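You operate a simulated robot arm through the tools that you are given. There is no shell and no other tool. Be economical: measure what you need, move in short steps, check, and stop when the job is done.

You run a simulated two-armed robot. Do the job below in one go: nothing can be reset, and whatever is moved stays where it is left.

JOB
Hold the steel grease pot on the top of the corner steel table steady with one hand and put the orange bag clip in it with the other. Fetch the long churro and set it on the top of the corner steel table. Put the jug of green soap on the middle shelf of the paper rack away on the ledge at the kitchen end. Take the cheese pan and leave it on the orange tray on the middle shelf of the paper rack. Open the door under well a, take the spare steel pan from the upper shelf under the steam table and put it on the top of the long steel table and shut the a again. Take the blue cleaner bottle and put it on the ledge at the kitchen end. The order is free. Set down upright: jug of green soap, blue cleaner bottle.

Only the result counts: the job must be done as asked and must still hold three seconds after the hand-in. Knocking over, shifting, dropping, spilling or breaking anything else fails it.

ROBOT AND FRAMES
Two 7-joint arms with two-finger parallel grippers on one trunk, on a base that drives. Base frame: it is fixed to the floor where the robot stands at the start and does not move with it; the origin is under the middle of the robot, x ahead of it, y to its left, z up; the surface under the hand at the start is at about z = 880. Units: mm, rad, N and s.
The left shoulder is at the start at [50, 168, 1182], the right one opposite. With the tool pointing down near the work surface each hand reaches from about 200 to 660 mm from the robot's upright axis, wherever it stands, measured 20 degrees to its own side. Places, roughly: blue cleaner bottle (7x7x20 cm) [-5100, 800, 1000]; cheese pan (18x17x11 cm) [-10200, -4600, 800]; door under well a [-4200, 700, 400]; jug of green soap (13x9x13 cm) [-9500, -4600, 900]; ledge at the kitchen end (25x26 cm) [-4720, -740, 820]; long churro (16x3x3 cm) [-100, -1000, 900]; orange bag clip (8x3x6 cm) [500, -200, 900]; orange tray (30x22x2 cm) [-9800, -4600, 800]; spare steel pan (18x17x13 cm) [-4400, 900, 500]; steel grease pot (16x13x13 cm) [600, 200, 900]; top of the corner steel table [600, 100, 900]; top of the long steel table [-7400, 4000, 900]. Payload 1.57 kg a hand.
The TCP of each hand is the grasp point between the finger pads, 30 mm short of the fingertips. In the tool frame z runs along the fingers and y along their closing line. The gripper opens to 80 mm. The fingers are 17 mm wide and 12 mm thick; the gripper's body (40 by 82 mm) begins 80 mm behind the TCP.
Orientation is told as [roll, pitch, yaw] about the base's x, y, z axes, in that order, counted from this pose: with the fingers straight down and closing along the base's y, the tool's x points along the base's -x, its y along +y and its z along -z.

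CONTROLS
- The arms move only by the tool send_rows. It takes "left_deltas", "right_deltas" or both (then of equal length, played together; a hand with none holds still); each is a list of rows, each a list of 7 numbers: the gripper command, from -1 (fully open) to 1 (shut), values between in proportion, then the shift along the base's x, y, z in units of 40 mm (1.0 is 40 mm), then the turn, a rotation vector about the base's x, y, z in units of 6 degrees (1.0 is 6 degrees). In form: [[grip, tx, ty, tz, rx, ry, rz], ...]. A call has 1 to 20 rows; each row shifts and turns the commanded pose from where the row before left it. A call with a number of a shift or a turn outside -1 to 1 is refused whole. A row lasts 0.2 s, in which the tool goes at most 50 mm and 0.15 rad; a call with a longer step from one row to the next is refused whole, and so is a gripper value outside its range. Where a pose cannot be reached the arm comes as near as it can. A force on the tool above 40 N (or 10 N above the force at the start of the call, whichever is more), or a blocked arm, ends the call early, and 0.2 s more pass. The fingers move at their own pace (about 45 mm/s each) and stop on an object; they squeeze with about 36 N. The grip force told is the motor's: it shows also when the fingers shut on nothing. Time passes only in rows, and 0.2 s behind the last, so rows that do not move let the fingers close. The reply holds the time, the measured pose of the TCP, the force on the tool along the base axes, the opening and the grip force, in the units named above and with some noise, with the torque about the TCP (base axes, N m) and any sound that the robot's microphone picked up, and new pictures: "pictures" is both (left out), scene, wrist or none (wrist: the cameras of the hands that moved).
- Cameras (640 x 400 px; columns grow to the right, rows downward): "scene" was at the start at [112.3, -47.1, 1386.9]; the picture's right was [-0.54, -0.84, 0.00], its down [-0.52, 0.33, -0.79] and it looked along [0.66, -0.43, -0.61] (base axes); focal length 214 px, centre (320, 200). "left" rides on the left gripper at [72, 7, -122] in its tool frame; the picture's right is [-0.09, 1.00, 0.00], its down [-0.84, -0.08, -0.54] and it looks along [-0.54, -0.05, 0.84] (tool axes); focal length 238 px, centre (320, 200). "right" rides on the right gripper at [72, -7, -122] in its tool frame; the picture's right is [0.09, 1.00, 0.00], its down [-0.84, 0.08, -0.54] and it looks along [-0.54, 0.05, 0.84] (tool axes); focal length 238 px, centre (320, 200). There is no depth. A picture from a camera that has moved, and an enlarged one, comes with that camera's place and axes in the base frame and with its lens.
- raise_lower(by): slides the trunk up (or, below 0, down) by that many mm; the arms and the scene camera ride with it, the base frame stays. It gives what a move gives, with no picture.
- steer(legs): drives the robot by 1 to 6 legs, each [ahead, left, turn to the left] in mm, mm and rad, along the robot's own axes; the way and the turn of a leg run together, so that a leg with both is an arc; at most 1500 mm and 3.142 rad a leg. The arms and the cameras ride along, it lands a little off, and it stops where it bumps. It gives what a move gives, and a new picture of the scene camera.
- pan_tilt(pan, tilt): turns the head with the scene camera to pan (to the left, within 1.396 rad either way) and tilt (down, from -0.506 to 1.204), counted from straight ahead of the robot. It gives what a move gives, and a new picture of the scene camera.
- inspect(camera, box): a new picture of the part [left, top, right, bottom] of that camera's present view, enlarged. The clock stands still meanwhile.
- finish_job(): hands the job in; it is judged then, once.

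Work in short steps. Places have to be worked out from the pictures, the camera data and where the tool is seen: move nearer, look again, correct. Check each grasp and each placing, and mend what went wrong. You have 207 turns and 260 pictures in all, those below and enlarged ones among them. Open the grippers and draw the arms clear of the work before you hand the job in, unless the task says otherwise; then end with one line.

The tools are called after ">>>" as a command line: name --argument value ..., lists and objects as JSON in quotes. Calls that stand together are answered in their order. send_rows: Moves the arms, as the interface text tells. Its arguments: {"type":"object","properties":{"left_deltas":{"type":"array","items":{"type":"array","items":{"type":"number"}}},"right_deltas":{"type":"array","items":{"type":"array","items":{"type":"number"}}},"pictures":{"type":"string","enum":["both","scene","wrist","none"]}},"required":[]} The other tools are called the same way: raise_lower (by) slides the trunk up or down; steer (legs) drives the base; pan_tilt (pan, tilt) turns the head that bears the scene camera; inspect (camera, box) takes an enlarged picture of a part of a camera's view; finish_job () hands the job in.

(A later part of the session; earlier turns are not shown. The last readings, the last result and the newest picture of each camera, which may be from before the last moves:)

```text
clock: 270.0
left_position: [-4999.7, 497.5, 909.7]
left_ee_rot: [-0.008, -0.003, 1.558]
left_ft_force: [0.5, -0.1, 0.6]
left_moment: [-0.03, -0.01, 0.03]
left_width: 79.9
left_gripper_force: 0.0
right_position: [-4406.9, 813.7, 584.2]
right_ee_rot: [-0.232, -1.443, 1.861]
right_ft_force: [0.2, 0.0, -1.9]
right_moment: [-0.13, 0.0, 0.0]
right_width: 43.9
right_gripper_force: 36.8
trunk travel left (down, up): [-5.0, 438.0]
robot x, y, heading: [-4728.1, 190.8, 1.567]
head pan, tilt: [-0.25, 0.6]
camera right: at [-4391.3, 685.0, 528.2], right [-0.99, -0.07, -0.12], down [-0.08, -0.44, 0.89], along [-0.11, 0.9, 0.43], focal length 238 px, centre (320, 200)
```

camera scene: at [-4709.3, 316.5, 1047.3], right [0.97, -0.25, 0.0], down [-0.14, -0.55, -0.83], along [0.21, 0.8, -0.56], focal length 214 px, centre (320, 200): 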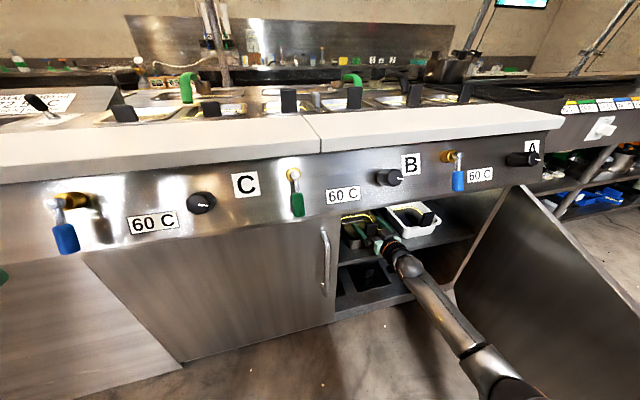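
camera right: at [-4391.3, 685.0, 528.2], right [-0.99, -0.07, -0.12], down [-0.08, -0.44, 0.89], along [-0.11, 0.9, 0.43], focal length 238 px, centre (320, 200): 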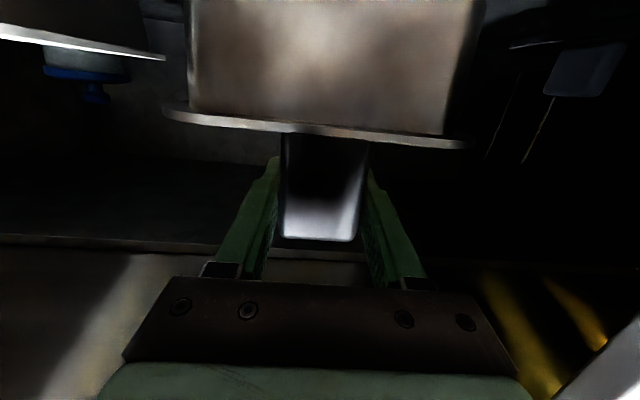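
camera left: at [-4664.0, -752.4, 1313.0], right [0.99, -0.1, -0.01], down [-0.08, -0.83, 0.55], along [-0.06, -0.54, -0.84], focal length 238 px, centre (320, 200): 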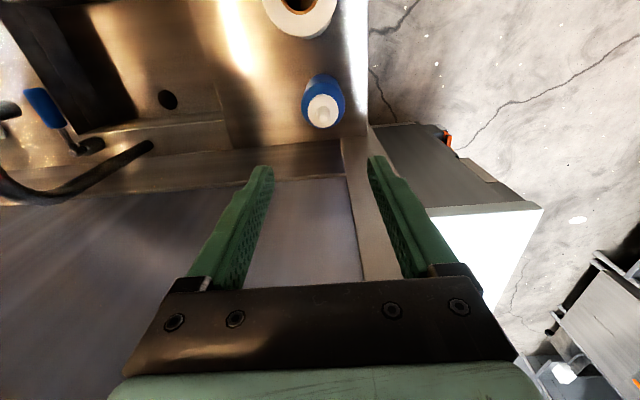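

Rigidly held (1.9 N). I back straight out with the pan, then raise the trunk; the door will be shut later, when I come back with the jug and have a free hand.

>>> steer --legs '[[-450, 0, 0]]'

>>> raise_lower --by 400

>>> pan_tilt --pan -0.2 --tilt 0.6

>>> pan_tilt --pan 0.8 --tilt 0.2

```text
clock: 272.7
left_position: [-5001.8, 50.1, 911.3]
left_ee_rot: [-0.008, -0.003, 1.554]
left_ft_force: [0.4, -0.2, -0.2]
left_moment: [0.01, 0.01, 0.02]
left_width: 80.0
left_gripper_force: 0.1
right_position: [-4406.9, 362.0, 585.1]
right_ee_rot: [-0.236, -1.444, 1.857]
right_ft_force: [0.0, -0.1, -1.2]
right_moment: [-0.13, 0.02, -0.03]
right_width: 43.5
right_gripper_force: 36.2
trunk travel left (down, up): [-5.0, 438.0]
robot x, y, heading: [-4729.0, -252.0, 1.564]
head pan, tilt: [-0.25, 0.6]
camera scene: at [-4711.8, -132.1, 1047.3], right [0.97, -0.26, 0.0], down [-0.14, -0.55, -0.82], along [0.21, 0.8, -0.57], focal length 214 px, centre (320, 200)
```

scene: 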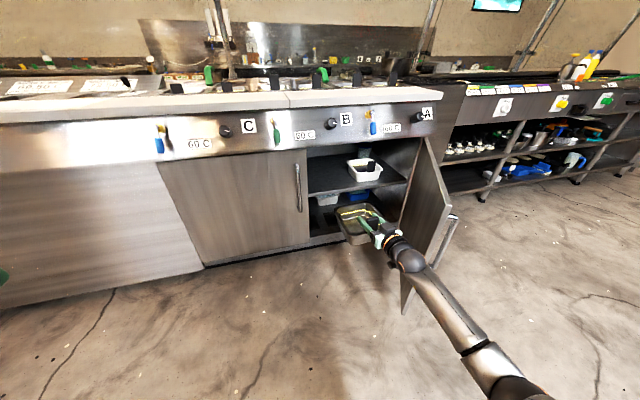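

```text
clock: 276.5
left_position: [-5001.1, 49.7, 1310.8]
left_ee_rot: [-0.01, -0.003, 1.552]
left_ft_force: [0.0, -0.4, -0.1]
left_moment: [0.0, 0.05, -0.01]
left_width: 80.2
left_gripper_force: 0.1
right_position: [-4406.1, 363.6, 984.5]
right_ee_rot: [-0.235, -1.444, 1.859]
right_ft_force: [1.4, 0.5, -2.4]
right_moment: [-0.12, 0.03, 0.03]
right_width: 43.3
right_gripper_force: 36.3
trunk travel left (down, up): [-405.0, 38.0]
robot x, y, heading: [-4734.2, -257.8, 1.562]
head pan, tilt: [-0.25, 0.6]
```

```text
clock: 277.1
left_position: [-5001.3, 50.2, 1309.9]
left_ee_rot: [-0.008, -0.004, 1.553]
left_ft_force: [-0.2, 0.0, -0.2]
left_moment: [-0.02, 0.0, -0.01]
left_width: 80.0
left_gripper_force: 0.1
right_position: [-4406.9, 364.7, 984.6]
right_ee_rot: [-0.236, -1.442, 1.86]
right_ft_force: [0.8, 1.0, -2.6]
right_moment: [-0.1, 0.05, -0.02]
right_width: 43.7
right_gripper_force: 35.7
trunk travel left (down, up): [-405.0, 38.0]
robot x, y, heading: [-4737.2, -255.2, 1.563]
head pan, tilt: [-0.201, 0.6]
camera scene: at [-4715.9, -131.0, 1447.3], right [0.98, -0.21, 0.0], down [-0.12, -0.55, -0.82], along [0.17, 0.81, -0.57], focal length 214 px, centre (320, 200)
```

scene: 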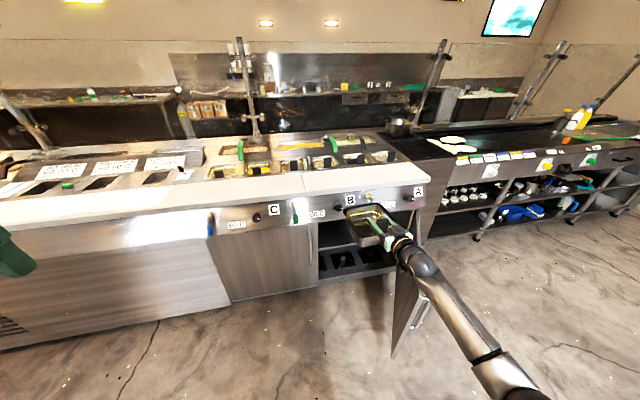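

```text
clock: 278.4
left_position: [-5001.2, 49.6, 1311.0]
left_ee_rot: [-0.008, -0.003, 1.554]
left_ft_force: [-0.2, 0.0, -0.6]
left_moment: [0.01, 0.0, 0.01]
left_width: 79.9
left_gripper_force: 0.0
right_position: [-4406.9, 365.3, 984.5]
right_ee_rot: [-0.235, -1.443, 1.86]
right_ft_force: [-0.3, -0.5, -1.4]
right_moment: [-0.12, -0.01, 0.0]
right_width: 43.7
right_gripper_force: 36.1
trunk travel left (down, up): [-405.0, 38.0]
robot x, y, heading: [-4732.3, -257.8, 1.558]
head pan, tilt: [0.799, 0.201]
camera scene: at [-4800.5, -151.8, 1484.0], right [0.7, 0.71, 0.0], down [0.14, -0.14, -0.98], along [-0.7, 0.69, -0.2], focal length 214 px, centre (320, 200)
```

scene: 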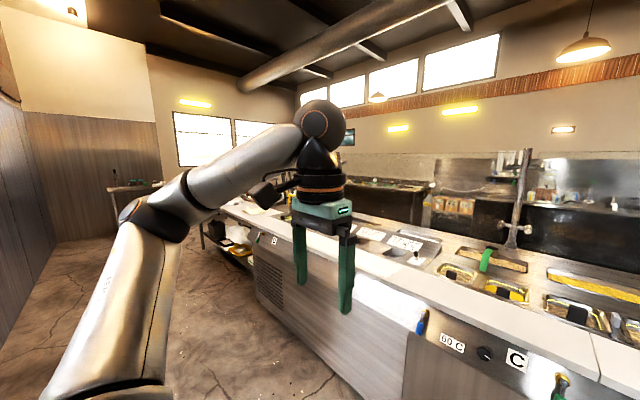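

I move 150 mm toward the table, turn left to face down the aisle and look ahead.

>>> steer --legs '[[130, 0, 0], [0, 0, 1.571], [1400, -60, 0]]'

>>> pan_tilt --pan -0.4 --tilt 0.2

```text
clock: 290.3
left_position: [-6469.7, -353.8, 1310.4]
left_ee_rot: [-0.009, -0.004, -3.108]
left_ft_force: [-0.6, -0.3, 0.6]
left_moment: [0.02, 0.01, 0.0]
left_width: 80.1
left_gripper_force: 0.1
right_position: [-6812.8, 223.9, 983.2]
right_ee_rot: [-0.236, -1.443, -2.802]
right_ft_force: [0.1, 0.2, -2.0]
right_moment: [-0.04, -0.09, -0.01]
right_width: 45.3
right_gripper_force: 35.9
trunk travel left (down, up): [-405.0, 38.0]
robot x, y, heading: [-6176.4, -67.9, -3.092]
head pan, tilt: [0.799, 0.201]
camera scene: at [-6278.4, -142.7, 1484.0], right [-0.75, 0.67, 0.0], down [0.13, 0.15, -0.98], along [-0.65, -0.73, -0.2], focal length 214 px, centre (320, 200)
```

scene: 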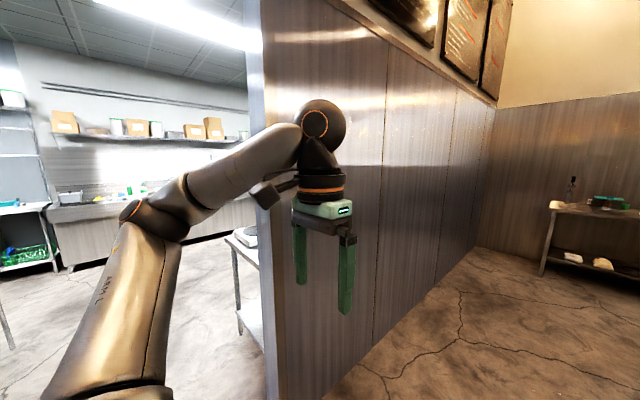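

```text
clock: 291.7
left_position: [-6468.9, -353.4, 1311.7]
left_ee_rot: [-0.01, -0.003, -3.106]
left_ft_force: [0.4, -0.6, -0.4]
left_moment: [-0.02, 0.03, -0.02]
left_width: 79.9
left_gripper_force: 0.0
right_position: [-6813.8, 224.3, 982.7]
right_ee_rot: [-0.235, -1.443, -2.802]
right_ft_force: [0.0, -0.4, -2.6]
right_moment: [-0.09, -0.1, 0.01]
right_width: 45.3
right_gripper_force: 36.8
trunk travel left (down, up): [-405.0, 38.0]
robot x, y, heading: [-6175.2, -67.6, -3.095]
head pan, tilt: [-0.4, 0.201]
camera scene: at [-6303.5, -40.7, 1484.0], right [0.35, 0.94, 0.0], down [0.19, -0.07, -0.98], along [-0.92, 0.34, -0.2], focal length 214 px, centre (320, 200)
```

scene: 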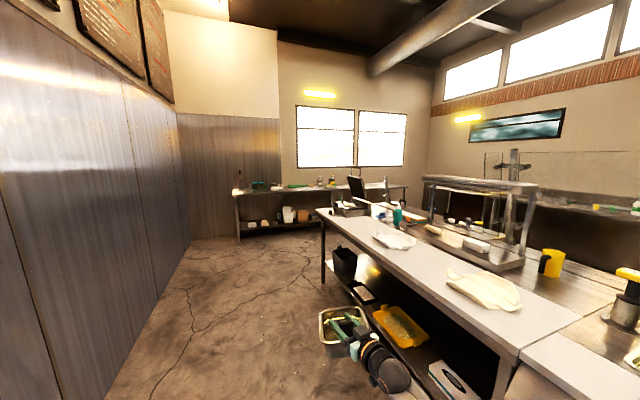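

The serving line ends near x≈-8430. I drive down to x≈-8500 and look round its end.

>>> steer --legs '[[0, 0, -0.047], [1400, -50, 0], [1000, 0, 0]]'

>>> pan_tilt --pan -1.2 --tilt 0.2

```text
clock: 303.8
left_position: [-8876.2, -227.0, 1310.4]
left_ee_rot: [-0.008, -0.004, 3.103]
left_ft_force: [-0.5, -0.2, -0.4]
left_moment: [0.02, -0.01, 0.0]
left_width: 80.1
left_gripper_force: 0.0
right_position: [-9178.1, 372.9, 983.9]
right_ee_rot: [-0.233, -1.442, -2.876]
right_ft_force: [-1.1, 0.1, -2.4]
right_moment: [-0.05, -0.07, 0.02]
right_width: 45.5
right_gripper_force: 36.1
trunk travel left (down, up): [-405.0, 38.0]
robot x, y, heading: [-8567.1, 31.8, 3.112]
head pan, tilt: [-0.4, 0.201]
camera scene: at [-8690.0, 72.5, 1484.0], right [0.42, 0.91, 0.0], down [0.18, -0.08, -0.98], along [-0.89, 0.41, -0.2], focal length 214 px, centre (320, 200)
```

scene: 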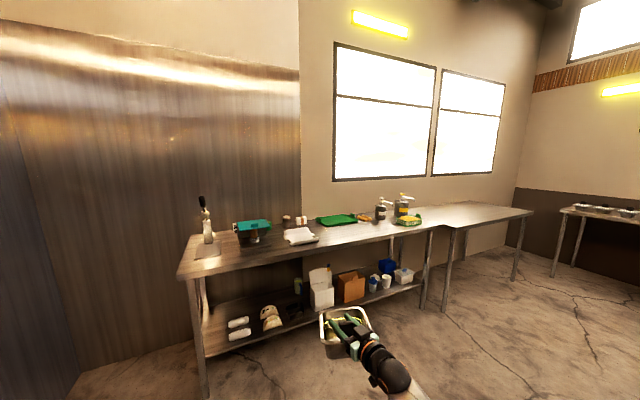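

```text
clock: 304.9
left_position: [-8876.6, -228.5, 1309.9]
left_ee_rot: [-0.009, -0.004, 3.102]
left_ft_force: [0.6, -0.3, -0.6]
left_moment: [-0.01, -0.03, 0.0]
left_width: 80.1
left_gripper_force: 0.0
right_position: [-9178.6, 373.5, 984.2]
right_ee_rot: [-0.232, -1.443, -2.875]
right_ft_force: [0.1, 0.4, -2.2]
right_moment: [-0.05, -0.09, 0.03]
right_width: 45.2
right_gripper_force: 35.7
trunk travel left (down, up): [-405.0, 38.0]
robot x, y, heading: [-8565.0, 34.9, 3.114]
head pan, tilt: [-1.201, 0.201]
camera scene: at [-8636.1, 121.5, 1484.0], right [0.94, 0.33, 0.0], down [0.07, -0.19, -0.98], along [-0.33, 0.92, -0.2], focal length 214 px, centre (320, 200)
```

scene: 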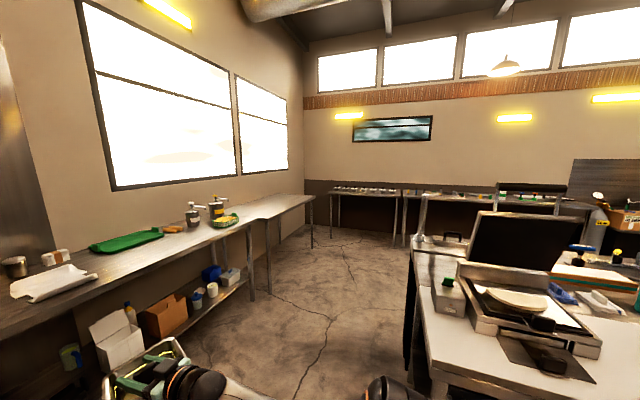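

The passage at x≈-9100 leads to the back tables. I arc to the right into it.

>>> steer --legs '[[650, 0, -1.0], [0, 0, -0.54]]'

>>> pan_tilt --pan -0.4 --tilt 0.3

```text
clock: 310.0
left_position: [-9385.8, 644.6, 1310.4]
left_ee_rot: [-0.009, -0.004, 1.592]
left_ft_force: [0.0, 0.5, -0.6]
left_moment: [-0.02, 0.0, 0.04]
left_width: 79.9
left_gripper_force: 0.2
right_position: [-8803.8, 983.2, 984.5]
right_ee_rot: [-0.233, -1.443, 1.896]
right_ft_force: [0.3, -1.0, -1.8]
right_moment: [-0.1, 0.06, 0.02]
right_width: 45.0
right_gripper_force: 36.3
trunk travel left (down, up): [-405.0, 38.0]
robot x, y, heading: [-9110.0, 347.7, 1.599]
head pan, tilt: [-1.201, 0.201]
cut short: leg 1
camera scene: at [-9021.8, 426.2, 1484.0], right [0.39, -0.92, 0.0], down [-0.18, -0.08, -0.98], along [0.9, 0.38, -0.2], focal length 214 px, centre (320, 200)
```

scene: 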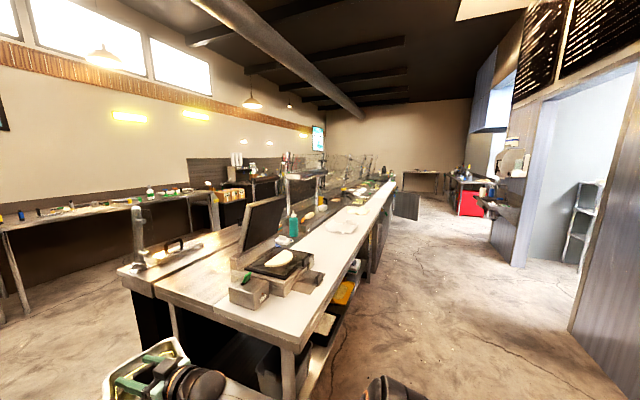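

```text
clock: 311.2
left_position: [-9384.8, 646.5, 1309.9]
left_ee_rot: [-0.009, -0.003, 1.593]
left_ft_force: [0.1, 0.6, 0.2]
left_moment: [0.02, 0.02, -0.03]
left_width: 79.9
left_gripper_force: 0.1
right_position: [-8803.5, 983.7, 983.9]
right_ee_rot: [-0.232, -1.444, 1.895]
right_ft_force: [0.2, 0.5, -2.5]
right_moment: [-0.08, 0.07, 0.04]
right_width: 44.9
right_gripper_force: 36.2
trunk travel left (down, up): [-405.0, 38.0]
robot x, y, heading: [-9108.9, 348.2, 1.605]
head pan, tilt: [-0.4, 0.3]
camera scene: at [-9074.1, 476.9, 1474.8], right [0.93, -0.36, 0.0], down [-0.11, -0.28, -0.96], along [0.34, 0.89, -0.3], focal length 214 px, centre (320, 200)
```

scene: 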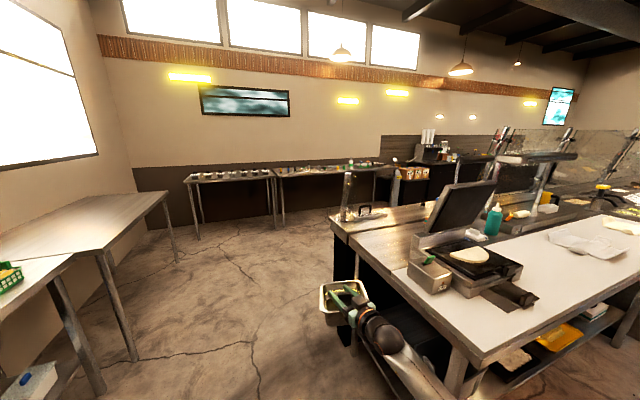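

The long steel table is by the far wall. I drive +y 2 m into the open floor and look.

>>> steer --legs '[[0, 0, -0.03], [1500, 0, 0], [600, 0, 0]]'

>>> pan_tilt --pan -0.8 --tilt 0.3

```text
clock: 322.0
left_position: [-9312.3, 2783.6, 1310.6]
left_ee_rot: [-0.009, -0.003, 1.523]
left_ft_force: [0.3, -0.4, 0.1]
left_moment: [0.02, 0.01, 0.0]
left_width: 79.9
left_gripper_force: 0.0
right_position: [-8709.4, 3080.0, 983.2]
right_ee_rot: [-0.233, -1.443, 1.823]
right_ft_force: [-0.7, 0.1, -2.2]
right_moment: [-0.04, 0.05, 0.0]
right_width: 44.9
right_gripper_force: 35.7
trunk travel left (down, up): [-405.0, 38.0]
robot x, y, heading: [-9057.0, 2468.0, 1.532]
head pan, tilt: [-0.4, 0.3]
camera scene: at [-9013.3, 2593.1, 1474.7], right [0.9, -0.43, 0.0], down [-0.13, -0.27, -0.96], along [0.41, 0.86, -0.3], focal length 214 px, centre (320, 200)
```

scene: 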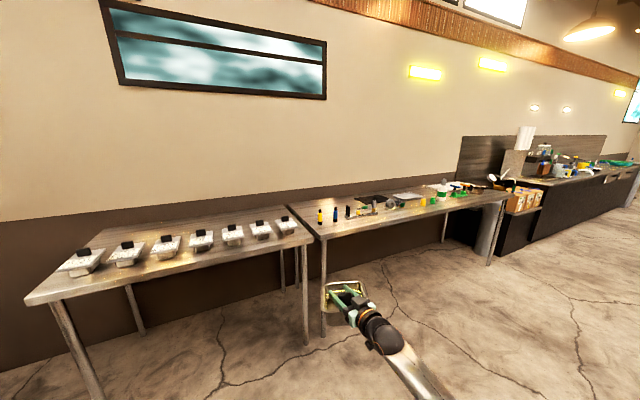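

```text
clock: 322.9
left_position: [-9310.9, 2784.1, 1309.1]
left_ee_rot: [-0.008, -0.003, 1.521]
left_ft_force: [0.1, -0.2, -0.6]
left_moment: [0.0, -0.01, -0.01]
left_width: 79.9
left_gripper_force: 0.0
right_position: [-8707.0, 3078.1, 983.2]
right_ee_rot: [-0.23, -1.445, 1.822]
right_ft_force: [-0.3, 0.5, -2.5]
right_moment: [-0.1, 0.12, -0.01]
right_width: 44.8
right_gripper_force: 35.9
trunk travel left (down, up): [-405.0, 38.0]
robot x, y, heading: [-9052.4, 2468.0, 1.528]
head pan, tilt: [-0.799, 0.3]
camera scene: at [-8983.6, 2570.6, 1474.7], right [0.67, -0.74, 0.0], down [-0.22, -0.2, -0.96], along [0.71, 0.64, -0.3], focal length 214 px, centre (320, 200)
```

scene: 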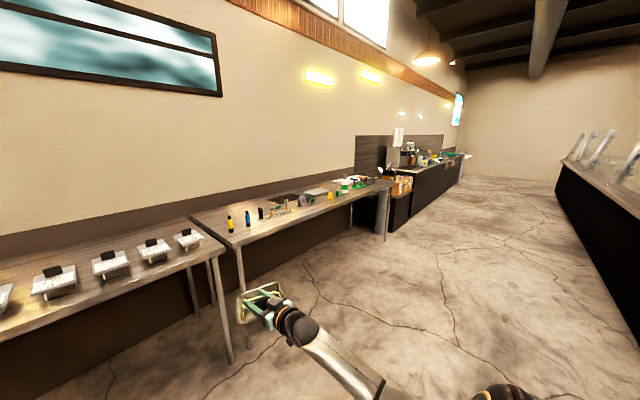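

Long table spans x -8510…-6530, front at y≈3590. I strafe right 560 mm and approach to look at the front strip, raising the pan.

>>> raise_lower --by 37

>>> send_rows --right_deltas '[[1, 0, 0, 0.7, 0, 0, 0], [1, 0, 0, 0.7, 0, 0, 0], [1, 0, 0, 0.4, 0, 0, 0]]' --pictures "none"

>>> steer --legs '[[0, -560, 0.04], [240, 0, 0]]'

>>> pan_tilt --pan -0.4 --tilt 0.5

```text
clock: 323.7
left_position: [-9311.1, 2784.5, 1347.7]
left_ee_rot: [-0.01, -0.005, 1.523]
left_ft_force: [-0.4, -1.0, -0.2]
left_moment: [0.0, -0.02, -0.01]
left_width: 79.9
left_gripper_force: 0.0
right_position: [-8706.5, 3079.5, 1021.4]
right_ee_rot: [-0.229, -1.445, 1.822]
right_ft_force: [-0.6, 0.2, -3.5]
right_moment: [-0.05, 0.07, 0.04]
right_width: 44.6
right_gripper_force: 36.3
trunk travel left (down, up): [-442.0, 1.0]
robot x, y, heading: [-9054.6, 2468.5, 1.53]
head pan, tilt: [-0.799, 0.3]
```

```text
clock: 324.5
left_position: [-9310.9, 2784.2, 1347.2]
left_ee_rot: [-0.009, -0.002, 1.523]
left_ft_force: [-0.5, 0.4, -0.2]
left_moment: [-0.01, 0.05, -0.03]
left_width: 80.1
left_gripper_force: 0.1
right_position: [-8710.9, 3078.4, 1093.4]
right_ee_rot: [-0.228, -1.443, 1.82]
right_ft_force: [-0.7, 0.4, -2.2]
right_moment: [-0.1, 0.11, 0.01]
right_width: 44.7
right_gripper_force: 36.0
trunk travel left (down, up): [-442.0, 1.0]
robot x, y, heading: [-9054.5, 2468.3, 1.532]
head pan, tilt: [-0.799, 0.3]
```

```text
clock: 331.3
left_position: [-8757.8, 3000.9, 1348.1]
left_ee_rot: [-0.008, -0.003, 1.546]
left_ft_force: [0.4, 0.4, 0.0]
left_moment: [-0.01, 0.02, 0.02]
left_width: 80.1
left_gripper_force: 0.1
right_position: [-8161.6, 3310.5, 1092.8]
right_ee_rot: [-0.222, -1.443, 1.842]
right_ft_force: [-2.2, -6.4, -0.9]
right_moment: [-0.6, 0.09, -1.17]
right_width: 15.0
right_gripper_force: 31.4
trunk travel left (down, up): [-442.0, 1.0]
robot x, y, heading: [-8493.9, 2690.3, 1.552]
head pan, tilt: [-0.799, 0.3]
camera scene: at [-8423.9, 2795.8, 1511.7], right [0.69, -0.73, 0.0], down [-0.22, -0.2, -0.96], along [0.69, 0.66, -0.3], focal length 214 px, centre (320, 200)
```

scene: 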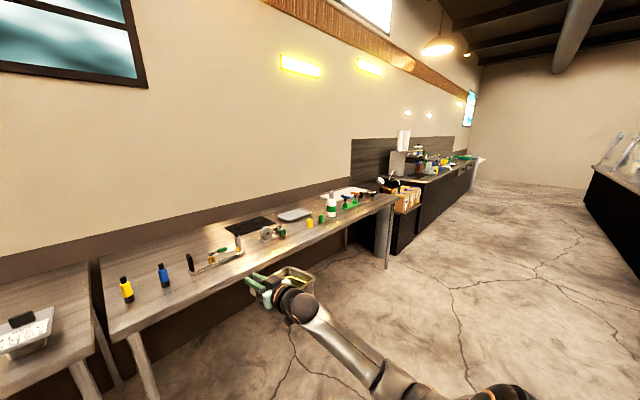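

```text
clock: 332.2
left_position: [-8757.5, 3000.0, 1348.1]
left_ee_rot: [-0.009, -0.006, 1.546]
left_ft_force: [-0.4, -0.3, -1.0]
left_moment: [0.0, -0.03, 0.0]
left_width: 80.1
left_gripper_force: 0.0
right_position: [-8162.4, 3309.3, 1092.2]
right_ee_rot: [-0.223, -1.443, 1.841]
right_ft_force: [0.4, 1.3, -2.4]
right_moment: [0.06, 0.18, 0.0]
right_width: 14.9
right_gripper_force: 30.8
trunk travel left (down, up): [-442.0, 1.0]
robot x, y, heading: [-8492.0, 2692.8, 1.556]
head pan, tilt: [-0.4, 0.499]
camera scene: at [-8455.2, 2814.3, 1493.4], right [0.92, -0.4, 0.0], down [-0.19, -0.44, -0.88], along [0.35, 0.8, -0.48], focal length 214 px, centre (320, 200)
```

scene: 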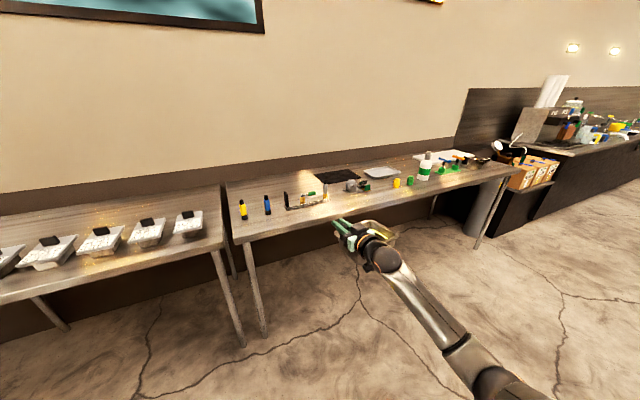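

The grip width changed to 15 mm: the pan's tab has turned in the fingers, but it's still carried. I look closely.

>>> inspect --camera "right" --box '[0, 0, 640, 400]'

>>> inspect --camera "scene" --box '[300, 180, 460, 300]'

```text
1.00 times, centred on (320, 200) of right (not enlarged: the box is as wide or as high as the picture)
camera zoom: at [-8148.8, 3181.0, 1036.6], right [-0.99, -0.06, -0.12], down [-0.08, -0.44, 0.89], along [-0.11, 0.9, 0.43], focal length 238 px, centre (320, 200)
```

zoom: 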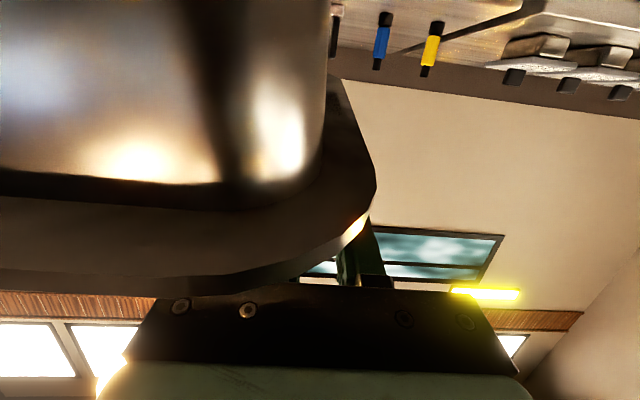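

```text
3.33 times, centred on (380, 240) of scene
camera zoom: at [-8455.2, 2814.3, 1493.4], right [0.92, -0.4, 0.0], down [-0.19, -0.44, -0.88], along [0.35, 0.8, -0.48], focal length 715 px, centre (120, 67)
```

zoom: 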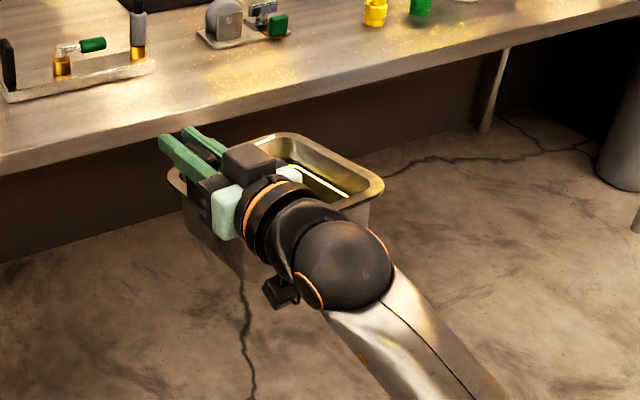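

The pan has swung to the right side of the fingers and is now pinched by the tab's thickness, level. A free front strip (y 3605–3800) is around x≈-7540. I strafe there gently in short legs and look again.

>>> steer --legs '[[0, -180, 0.01], [0, -180, 0.01], [0, -180, 0]]'

>>> pan_tilt --pan -0.3 --tilt 0.6

>>> inspect --camera "scene" --box '[240, 100, 480, 260]'

```text
clock: 338.0
left_position: [-8224.5, 2992.8, 1347.8]
left_ee_rot: [-0.009, -0.004, 1.578]
left_ft_force: [-0.1, 0.6, 0.6]
left_moment: [0.01, 0.01, -0.03]
left_width: 80.2
left_gripper_force: 0.1
right_position: [-7641.1, 3322.8, 1092.4]
right_ee_rot: [-0.222, -1.443, 1.871]
right_ft_force: [1.5, -0.4, -3.0]
right_moment: [0.03, 0.15, -0.01]
right_width: 15.1
right_gripper_force: 30.3
trunk travel left (down, up): [-442.0, 1.0]
robot x, y, heading: [-7952.6, 2689.8, 1.587]
head pan, tilt: [-0.4, 0.499]
camera scene: at [-7917.3, 2817.3, 1493.3], right [0.93, -0.37, 0.0], down [-0.18, -0.44, -0.88], along [0.33, 0.81, -0.48], focal length 214 px, centre (320, 200)
```

scene: 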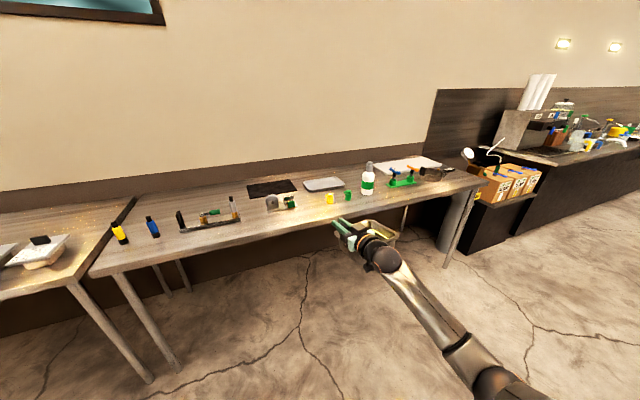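

```text
clock: 338.7
left_position: [-8225.1, 2992.9, 1346.3]
left_ee_rot: [-0.008, -0.006, 1.576]
left_ft_force: [-0.2, -0.4, 0.5]
left_moment: [0.02, 0.0, 0.01]
left_width: 80.4
left_gripper_force: 0.0
right_position: [-7641.3, 3321.6, 1091.2]
right_ee_rot: [-0.222, -1.442, 1.871]
right_ft_force: [0.6, 0.2, -1.9]
right_moment: [0.05, 0.2, 0.02]
right_width: 14.9
right_gripper_force: 30.3
trunk travel left (down, up): [-442.0, 1.0]
robot x, y, heading: [-7948.1, 2692.7, 1.586]
head pan, tilt: [-0.3, 0.6]
camera scene: at [-7926.9, 2817.8, 1484.3], right [0.96, -0.28, 0.0], down [-0.16, -0.54, -0.83], along [0.23, 0.79, -0.56], focal length 214 px, centre (320, 200)
```

scene: 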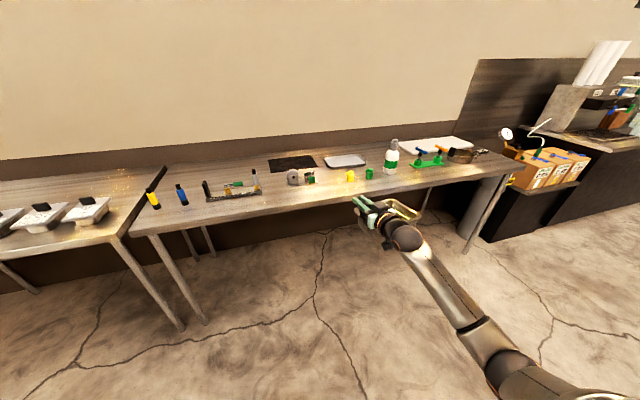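

```text
2.50 times, centred on (360, 180) of scene
camera zoom: at [-7926.9, 2817.8, 1484.3], right [0.96, -0.28, 0.0], down [-0.16, -0.54, -0.83], along [0.23, 0.79, -0.56], focal length 536 px, centre (220, 250)
```

zoom: 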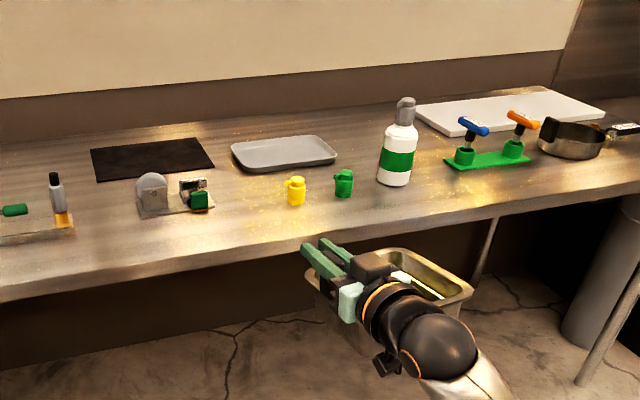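

The best free area is further right: x -7130…-6650, y 3625…3840. I strafe right 610 mm, keeping clear of the table.

>>> steer --legs '[[0, -200, -0.016], [0, -200, 0], [0, -205, 0]]'

>>> inspect --camera "scene" --box '[240, 100, 480, 260]'

```text
clock: 344.9
left_position: [-7631.7, 2998.0, 1347.7]
left_ee_rot: [-0.009, -0.005, 1.568]
left_ft_force: [-1.0, -0.2, -0.3]
left_moment: [-0.02, 0.0, -0.02]
left_width: 79.6
left_gripper_force: 0.0
right_position: [-7043.0, 3320.4, 1092.5]
right_ee_rot: [-0.222, -1.444, 1.861]
right_ft_force: [-0.3, -0.1, -2.4]
right_moment: [0.09, 0.2, 0.02]
right_width: 14.6
right_gripper_force: 30.6
trunk travel left (down, up): [-442.0, 1.0]
robot x, y, heading: [-7355.7, 2695.3, 1.576]
head pan, tilt: [-0.3, 0.6]
camera scene: at [-7335.0, 2820.0, 1484.3], right [0.96, -0.29, 0.0], down [-0.16, -0.54, -0.82], along [0.24, 0.79, -0.57], focal length 214 px, centre (320, 200)
```

scene: 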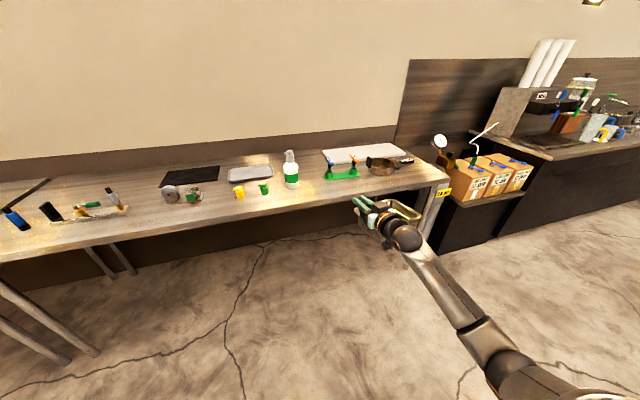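

```text
2.50 times, centred on (360, 180) of scene
camera zoom: at [-7335.0, 2820.0, 1484.3], right [0.96, -0.29, 0.0], down [-0.16, -0.54, -0.82], along [0.24, 0.79, -0.57], focal length 536 px, centre (220, 250)
```

zoom: 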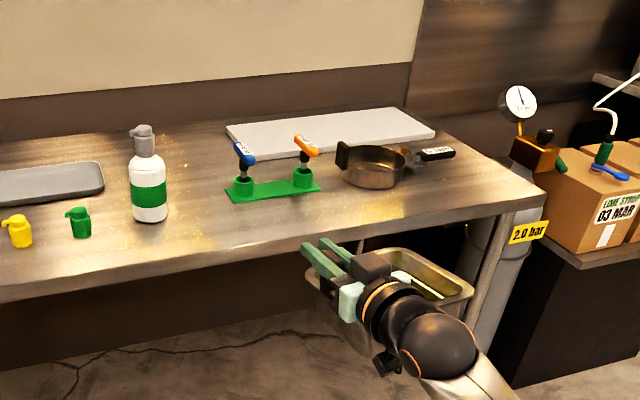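

A deeper free spot (≈200 mm) lies right of the round pan at x≈-6430. I strafe right 525 mm and look again.

>>> steer --legs '[[0, -180, -0.005], [0, -180, 0], [0, -165, 0]]'

>>> pan_tilt --pan -0.2 --tilt 0.6

>>> inspect --camera "scene" --box '[260, 100, 460, 260]'

```text
clock: 350.7
left_position: [-7103.0, 2999.0, 1347.3]
left_ee_rot: [-0.009, -0.006, 1.561]
left_ft_force: [0.2, -0.2, -1.0]
left_moment: [0.04, 0.03, 0.01]
left_width: 80.1
left_gripper_force: 0.1
right_position: [-6511.0, 3316.4, 1092.9]
right_ee_rot: [-0.223, -1.442, 1.852]
right_ft_force: [-0.1, 0.1, -3.3]
right_moment: [0.09, 0.2, 0.02]
right_width: 14.8
right_gripper_force: 30.3
trunk travel left (down, up): [-442.0, 1.0]
robot x, y, heading: [-6834.3, 2693.6, 1.569]
head pan, tilt: [-0.3, 0.6]
camera scene: at [-6806.0, 2818.9, 1484.3], right [0.95, -0.3, 0.0], down [-0.17, -0.54, -0.82], along [0.24, 0.79, -0.57], focal length 214 px, centre (320, 200)
```

scene: 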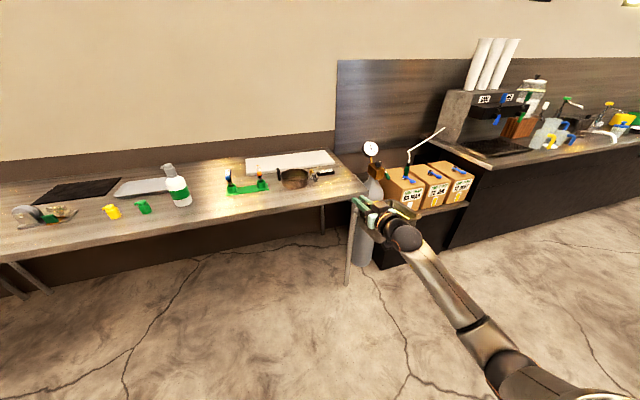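

```text
clock: 351.4
left_position: [-7101.3, 3000.2, 1347.1]
left_ee_rot: [-0.007, -0.004, 1.56]
left_ft_force: [0.2, 0.5, -0.9]
left_moment: [0.02, 0.0, -0.01]
left_width: 80.1
left_gripper_force: 0.0
right_position: [-6510.3, 3317.0, 1091.6]
right_ee_rot: [-0.221, -1.445, 1.852]
right_ft_force: [0.7, -0.4, -2.4]
right_moment: [0.08, 0.18, -0.02]
right_width: 15.0
right_gripper_force: 30.9
trunk travel left (down, up): [-442.0, 1.0]
robot x, y, heading: [-6834.7, 2696.6, 1.565]
head pan, tilt: [-0.201, 0.6]
camera scene: at [-6814.9, 2821.1, 1484.3], right [0.98, -0.2, 0.0], down [-0.11, -0.55, -0.82], along [0.17, 0.81, -0.57], focal length 214 px, centre (320, 200)
```

scene: 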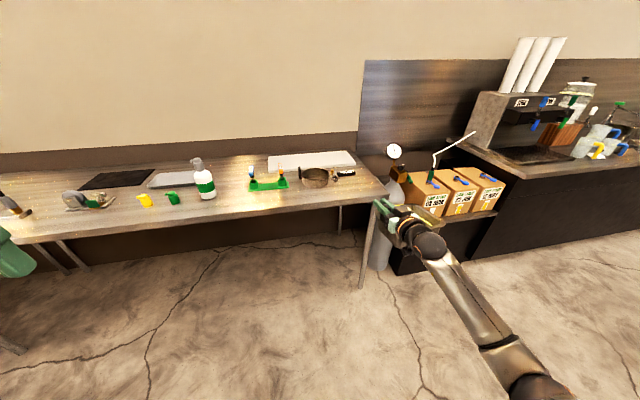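

```text
2.50 times, centred on (360, 180) of scene
camera zoom: at [-6814.9, 2821.1, 1484.3], right [0.98, -0.2, 0.0], down [-0.11, -0.55, -0.82], along [0.17, 0.81, -0.57], focal length 536 px, centre (220, 250)
```

zoom: 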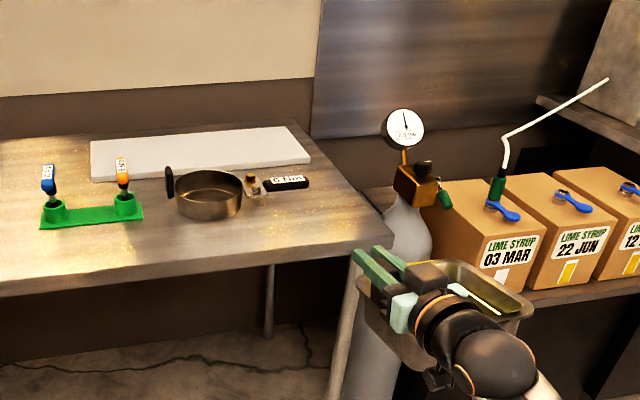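

Free area here: x -6545…-6290, y 3645…3860, with the hand already in line (x=-6510). I drive forward 330 mm and check.

>>> steer --legs '[[165, 0, 0], [165, 0, 0]]'

>>> pan_tilt --pan -0.3 --tilt 0.75

>>> inspect --camera "scene" --box '[240, 60, 480, 240]'

```text
clock: 353.8
left_position: [-7099.2, 3331.0, 1347.9]
left_ee_rot: [-0.009, -0.004, 1.556]
left_ft_force: [1.2, -0.8, -0.3]
left_moment: [-0.01, -0.02, 0.01]
left_width: 79.8
left_gripper_force: 0.1
right_position: [-6509.0, 3648.0, 1092.2]
right_ee_rot: [-0.219, -1.444, 1.848]
right_ft_force: [-0.5, 0.2, -2.6]
right_moment: [0.1, 0.18, -0.01]
right_width: 14.8
right_gripper_force: 30.8
trunk travel left (down, up): [-442.0, 1.0]
robot x, y, heading: [-6830.8, 3023.2, 1.563]
head pan, tilt: [-0.201, 0.6]
camera scene: at [-6813.3, 3152.4, 1484.2], right [0.98, -0.2, 0.0], down [-0.12, -0.55, -0.82], along [0.17, 0.81, -0.57], focal length 214 px, centre (320, 200)
```

scene: 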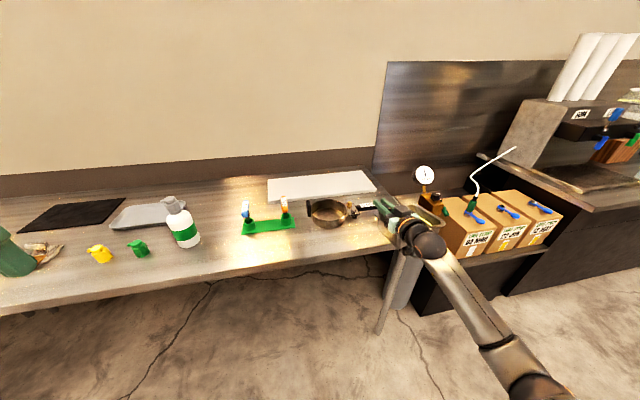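

```text
clock: 354.5
left_position: [-7101.0, 3331.9, 1347.4]
left_ee_rot: [-0.009, -0.006, 1.556]
left_ft_force: [0.2, 0.4, 0.1]
left_moment: [-0.02, 0.01, -0.02]
left_width: 79.9
left_gripper_force: 0.2
right_position: [-6508.1, 3646.8, 1092.2]
right_ee_rot: [-0.219, -1.444, 1.846]
right_ft_force: [-0.5, 0.2, -2.4]
right_moment: [0.04, 0.19, -0.01]
right_width: 14.6
right_gripper_force: 30.8
trunk travel left (down, up): [-442.0, 1.0]
robot x, y, heading: [-6831.4, 3025.7, 1.564]
head pan, tilt: [-0.3, 0.75]
camera scene: at [-6806.5, 3143.8, 1471.5], right [0.95, -0.3, 0.0], down [-0.2, -0.65, -0.73], along [0.22, 0.7, -0.68], focal length 214 px, centre (320, 200)
```

scene: 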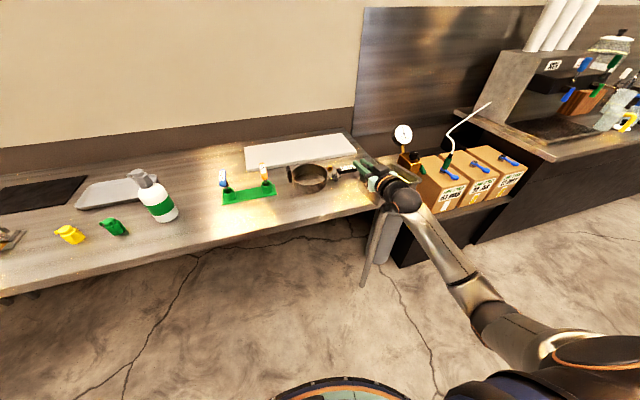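

```text
2.22 times, centred on (360, 150) of scene
camera zoom: at [-6806.5, 3143.8, 1471.5], right [0.95, -0.3, 0.0], down [-0.2, -0.65, -0.73], along [0.22, 0.7, -0.68], focal length 477 px, centre (231, 311)
```

zoom: 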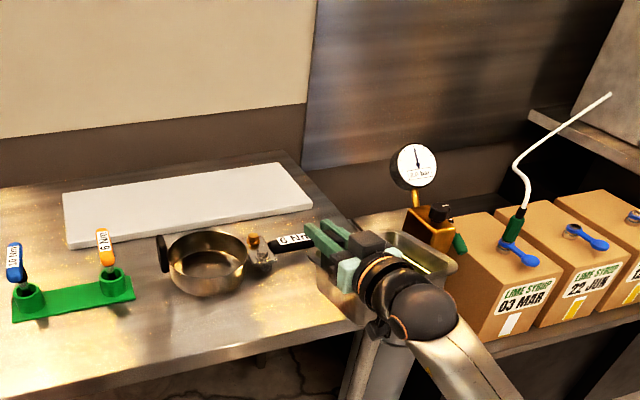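

Clear. I drive the last 133 mm, then lower 80 mm and check.

>>> steer --legs '[[133, 0, 0.005]]'

>>> raise_lower --by -80

>>> inspect --camera "scene" --box '[240, 60, 480, 240]'

>>> inspect --camera "right" --box '[0, 0, 640, 400]'

```text
clock: 355.8
left_position: [-7101.0, 3464.6, 1348.2]
left_ee_rot: [-0.008, -0.003, 1.564]
left_ft_force: [0.4, -0.3, -0.2]
left_moment: [-0.02, 0.0, 0.01]
left_width: 80.0
left_gripper_force: 0.0
right_position: [-6511.7, 3783.7, 1091.9]
right_ee_rot: [-0.221, -1.444, 1.853]
right_ft_force: [0.9, -0.3, -2.4]
right_moment: [0.09, 0.2, -0.02]
right_width: 15.0
right_gripper_force: 31.0
trunk travel left (down, up): [-442.0, 1.0]
robot x, y, heading: [-6831.9, 3159.4, 1.569]
head pan, tilt: [-0.3, 0.75]
camera scene: at [-6806.8, 3279.3, 1471.3], right [0.96, -0.3, 0.0], down [-0.2, -0.65, -0.73], along [0.22, 0.7, -0.68], focal length 214 px, centre (320, 200)
```

scene: 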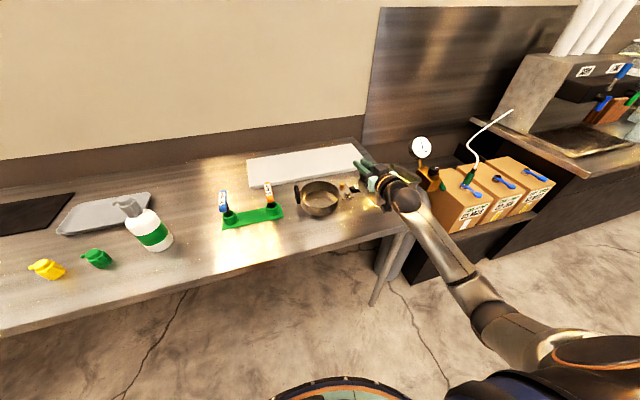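

```text
clock: 357.0
left_position: [-7100.4, 3463.6, 1267.5]
left_ee_rot: [-0.008, -0.006, 1.561]
left_ft_force: [-1.4, -0.4, -0.6]
left_moment: [-0.03, 0.05, -0.02]
left_width: 80.1
left_gripper_force: 0.1
right_position: [-6510.6, 3782.8, 1013.2]
right_ee_rot: [-0.222, -1.444, 1.856]
right_ft_force: [0.3, 0.7, -2.3]
right_moment: [0.05, 0.18, 0.01]
right_width: 14.7
right_gripper_force: 31.3
trunk travel left (down, up): [-362.0, 81.0]
robot x, y, heading: [-6830.4, 3159.9, 1.569]
head pan, tilt: [-0.3, 0.75]
```

```text
2.22 times, centred on (360, 150) of scene
camera zoom: at [-6806.8, 3278.0, 1391.4], right [0.96, -0.3, 0.0], down [-0.2, -0.65, -0.73], along [0.22, 0.7, -0.68], focal length 477 px, centre (231, 311)
```

zoom: 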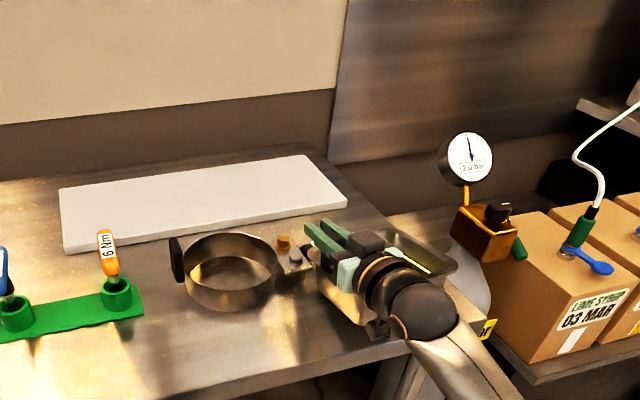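

```text
1.00 times, centred on (320, 200) of right (not enlarged: the box is as wide or as high as the picture)
camera zoom: at [-6495.2, 3653.9, 956.5], right [-0.99, -0.08, -0.12], down [-0.07, -0.44, 0.89], along [-0.12, 0.89, 0.43], focal length 238 px, centre (320, 200)
```

zoom: 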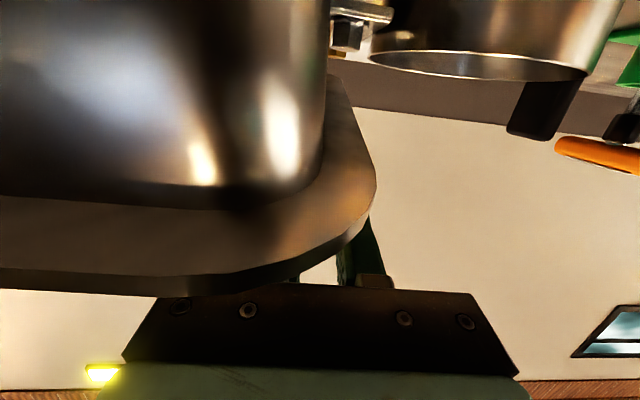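

Pan is over the table. I lower in small steps watching the force.

>>> send_rows --right_deltas '[[1, 0, 0, -0.15, 0, 0, 0], [1, 0, 0, -0.15, 0, 0, 0], [1, 0, 0, -0.1, 0, 0, 0]]' --pictures "none"

>>> send_rows --right_deltas '[[1, 0, 0, -0.1, 0, 0, 0], [1, 0, 0, -0.1, 0, 0, 0], [1, 0, 0, -0.05, 0, 0, 0]]' --pictures "none"

```text
clock: 357.8
left_position: [-7101.7, 3462.9, 1267.4]
left_ee_rot: [-0.008, -0.007, 1.561]
left_ft_force: [0.3, 0.4, 0.3]
left_moment: [-0.03, 0.02, 0.0]
left_width: 79.8
left_gripper_force: 0.2
right_position: [-6510.2, 3782.4, 1001.9]
right_ee_rot: [-0.262, -1.454, 1.895]
right_ft_force: [2.1, -0.1, 8.1]
right_moment: [0.32, -0.07, -0.08]
right_width: 14.6
right_gripper_force: 30.8
trunk travel left (down, up): [-362.0, 81.0]
robot x, y, heading: [-6830.2, 3160.2, 1.57]
head pan, tilt: [-0.3, 0.75]
```

```text
clock: 358.6
left_position: [-7102.5, 3460.9, 1267.7]
left_ee_rot: [-0.011, -0.01, 1.561]
left_ft_force: [-0.6, -0.1, 1.4]
left_moment: [0.0, -0.01, -0.07]
left_width: 79.9
left_gripper_force: 0.1
right_position: [-6512.9, 3780.7, 993.6]
right_ee_rot: [-0.273, -1.458, 1.91]
right_ft_force: [3.7, -8.6, 21.3]
right_moment: [-0.04, -0.4, -0.17]
right_width: 14.8
right_gripper_force: 31.0
trunk travel left (down, up): [-362.0, 81.0]
robot x, y, heading: [-6830.3, 3160.3, 1.574]
head pan, tilt: [-0.3, 0.75]
```

Contact. I check how it sits before opening.

>>> inspect --camera "scene" --box '[320, 80, 480, 200]'

>>> inspect --camera "right" --box '[0, 0, 640, 400]'

```text
3.33 times, centred on (400, 140) of scene
camera zoom: at [-6807.9, 3274.3, 1391.9], right [0.96, -0.3, 0.0], down [-0.2, -0.65, -0.73], along [0.22, 0.7, -0.68], focal length 715 px, centre (53, 400)
```

zoom: 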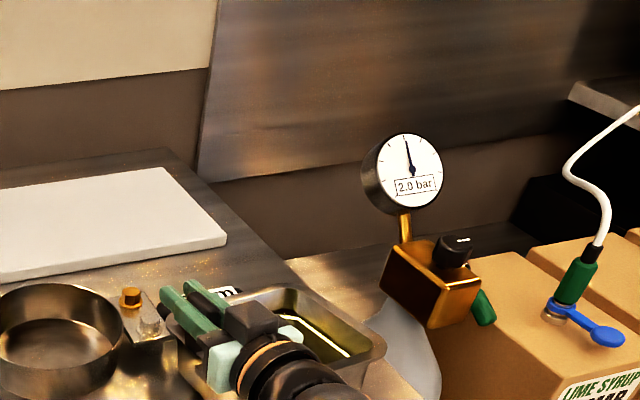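

```text
1.00 times, centred on (320, 200) of right (not enlarged: the box is as wide or as high as the picture)
camera zoom: at [-6496.2, 3652.5, 935.7], right [-0.99, -0.07, -0.12], down [-0.08, -0.45, 0.89], along [-0.12, 0.89, 0.44], focal length 238 px, centre (320, 200)
```

zoom: 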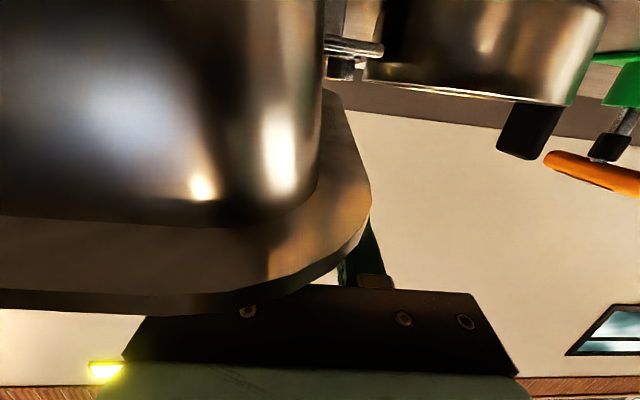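

The pan stands flat on the table, clear of its neighbours. I relieve the press, open part way and back the hand straight out.

>>> send_rows --right_deltas '[[1, 0, 0, 0.12, 0, 0, 0], [0.6, 0, 0, 0, 0, 0, 0], [0.3, 0, 0, 0, 0, 0, 0], [0.1, 0, 0, 0, 0, 0, 0], [0.1, 0, 0, 0, 0, 0, 0]]' --pictures "none"

>>> inspect --camera "scene" --box '[320, 80, 480, 200]'

```text
clock: 359.8
left_position: [-7101.3, 3462.8, 1267.2]
left_ee_rot: [-0.009, -0.006, 1.562]
left_ft_force: [0.0, 0.8, 0.1]
left_moment: [0.03, -0.03, -0.02]
left_width: 79.8
left_gripper_force: 0.0
right_position: [-6510.4, 3783.2, 991.3]
right_ee_rot: [-0.221, -1.443, 1.855]
right_ft_force: [1.1, 0.1, -0.4]
right_moment: [0.02, -0.01, 0.0]
right_width: 36.0
right_gripper_force: 0.1
trunk travel left (down, up): [-362.0, 81.0]
robot x, y, heading: [-6831.0, 3157.9, 1.568]
head pan, tilt: [-0.3, 0.75]
```

```text
3.33 times, centred on (400, 140) of scene
camera zoom: at [-6807.0, 3278.0, 1391.4], right [0.96, -0.3, 0.0], down [-0.2, -0.65, -0.73], along [0.22, 0.7, -0.68], focal length 715 px, centre (53, 400)
```

zoom: 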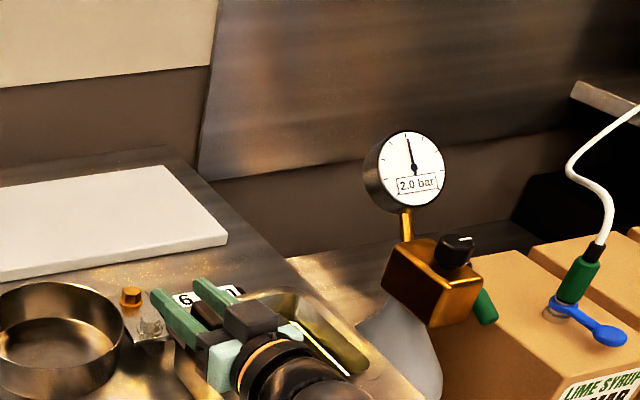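

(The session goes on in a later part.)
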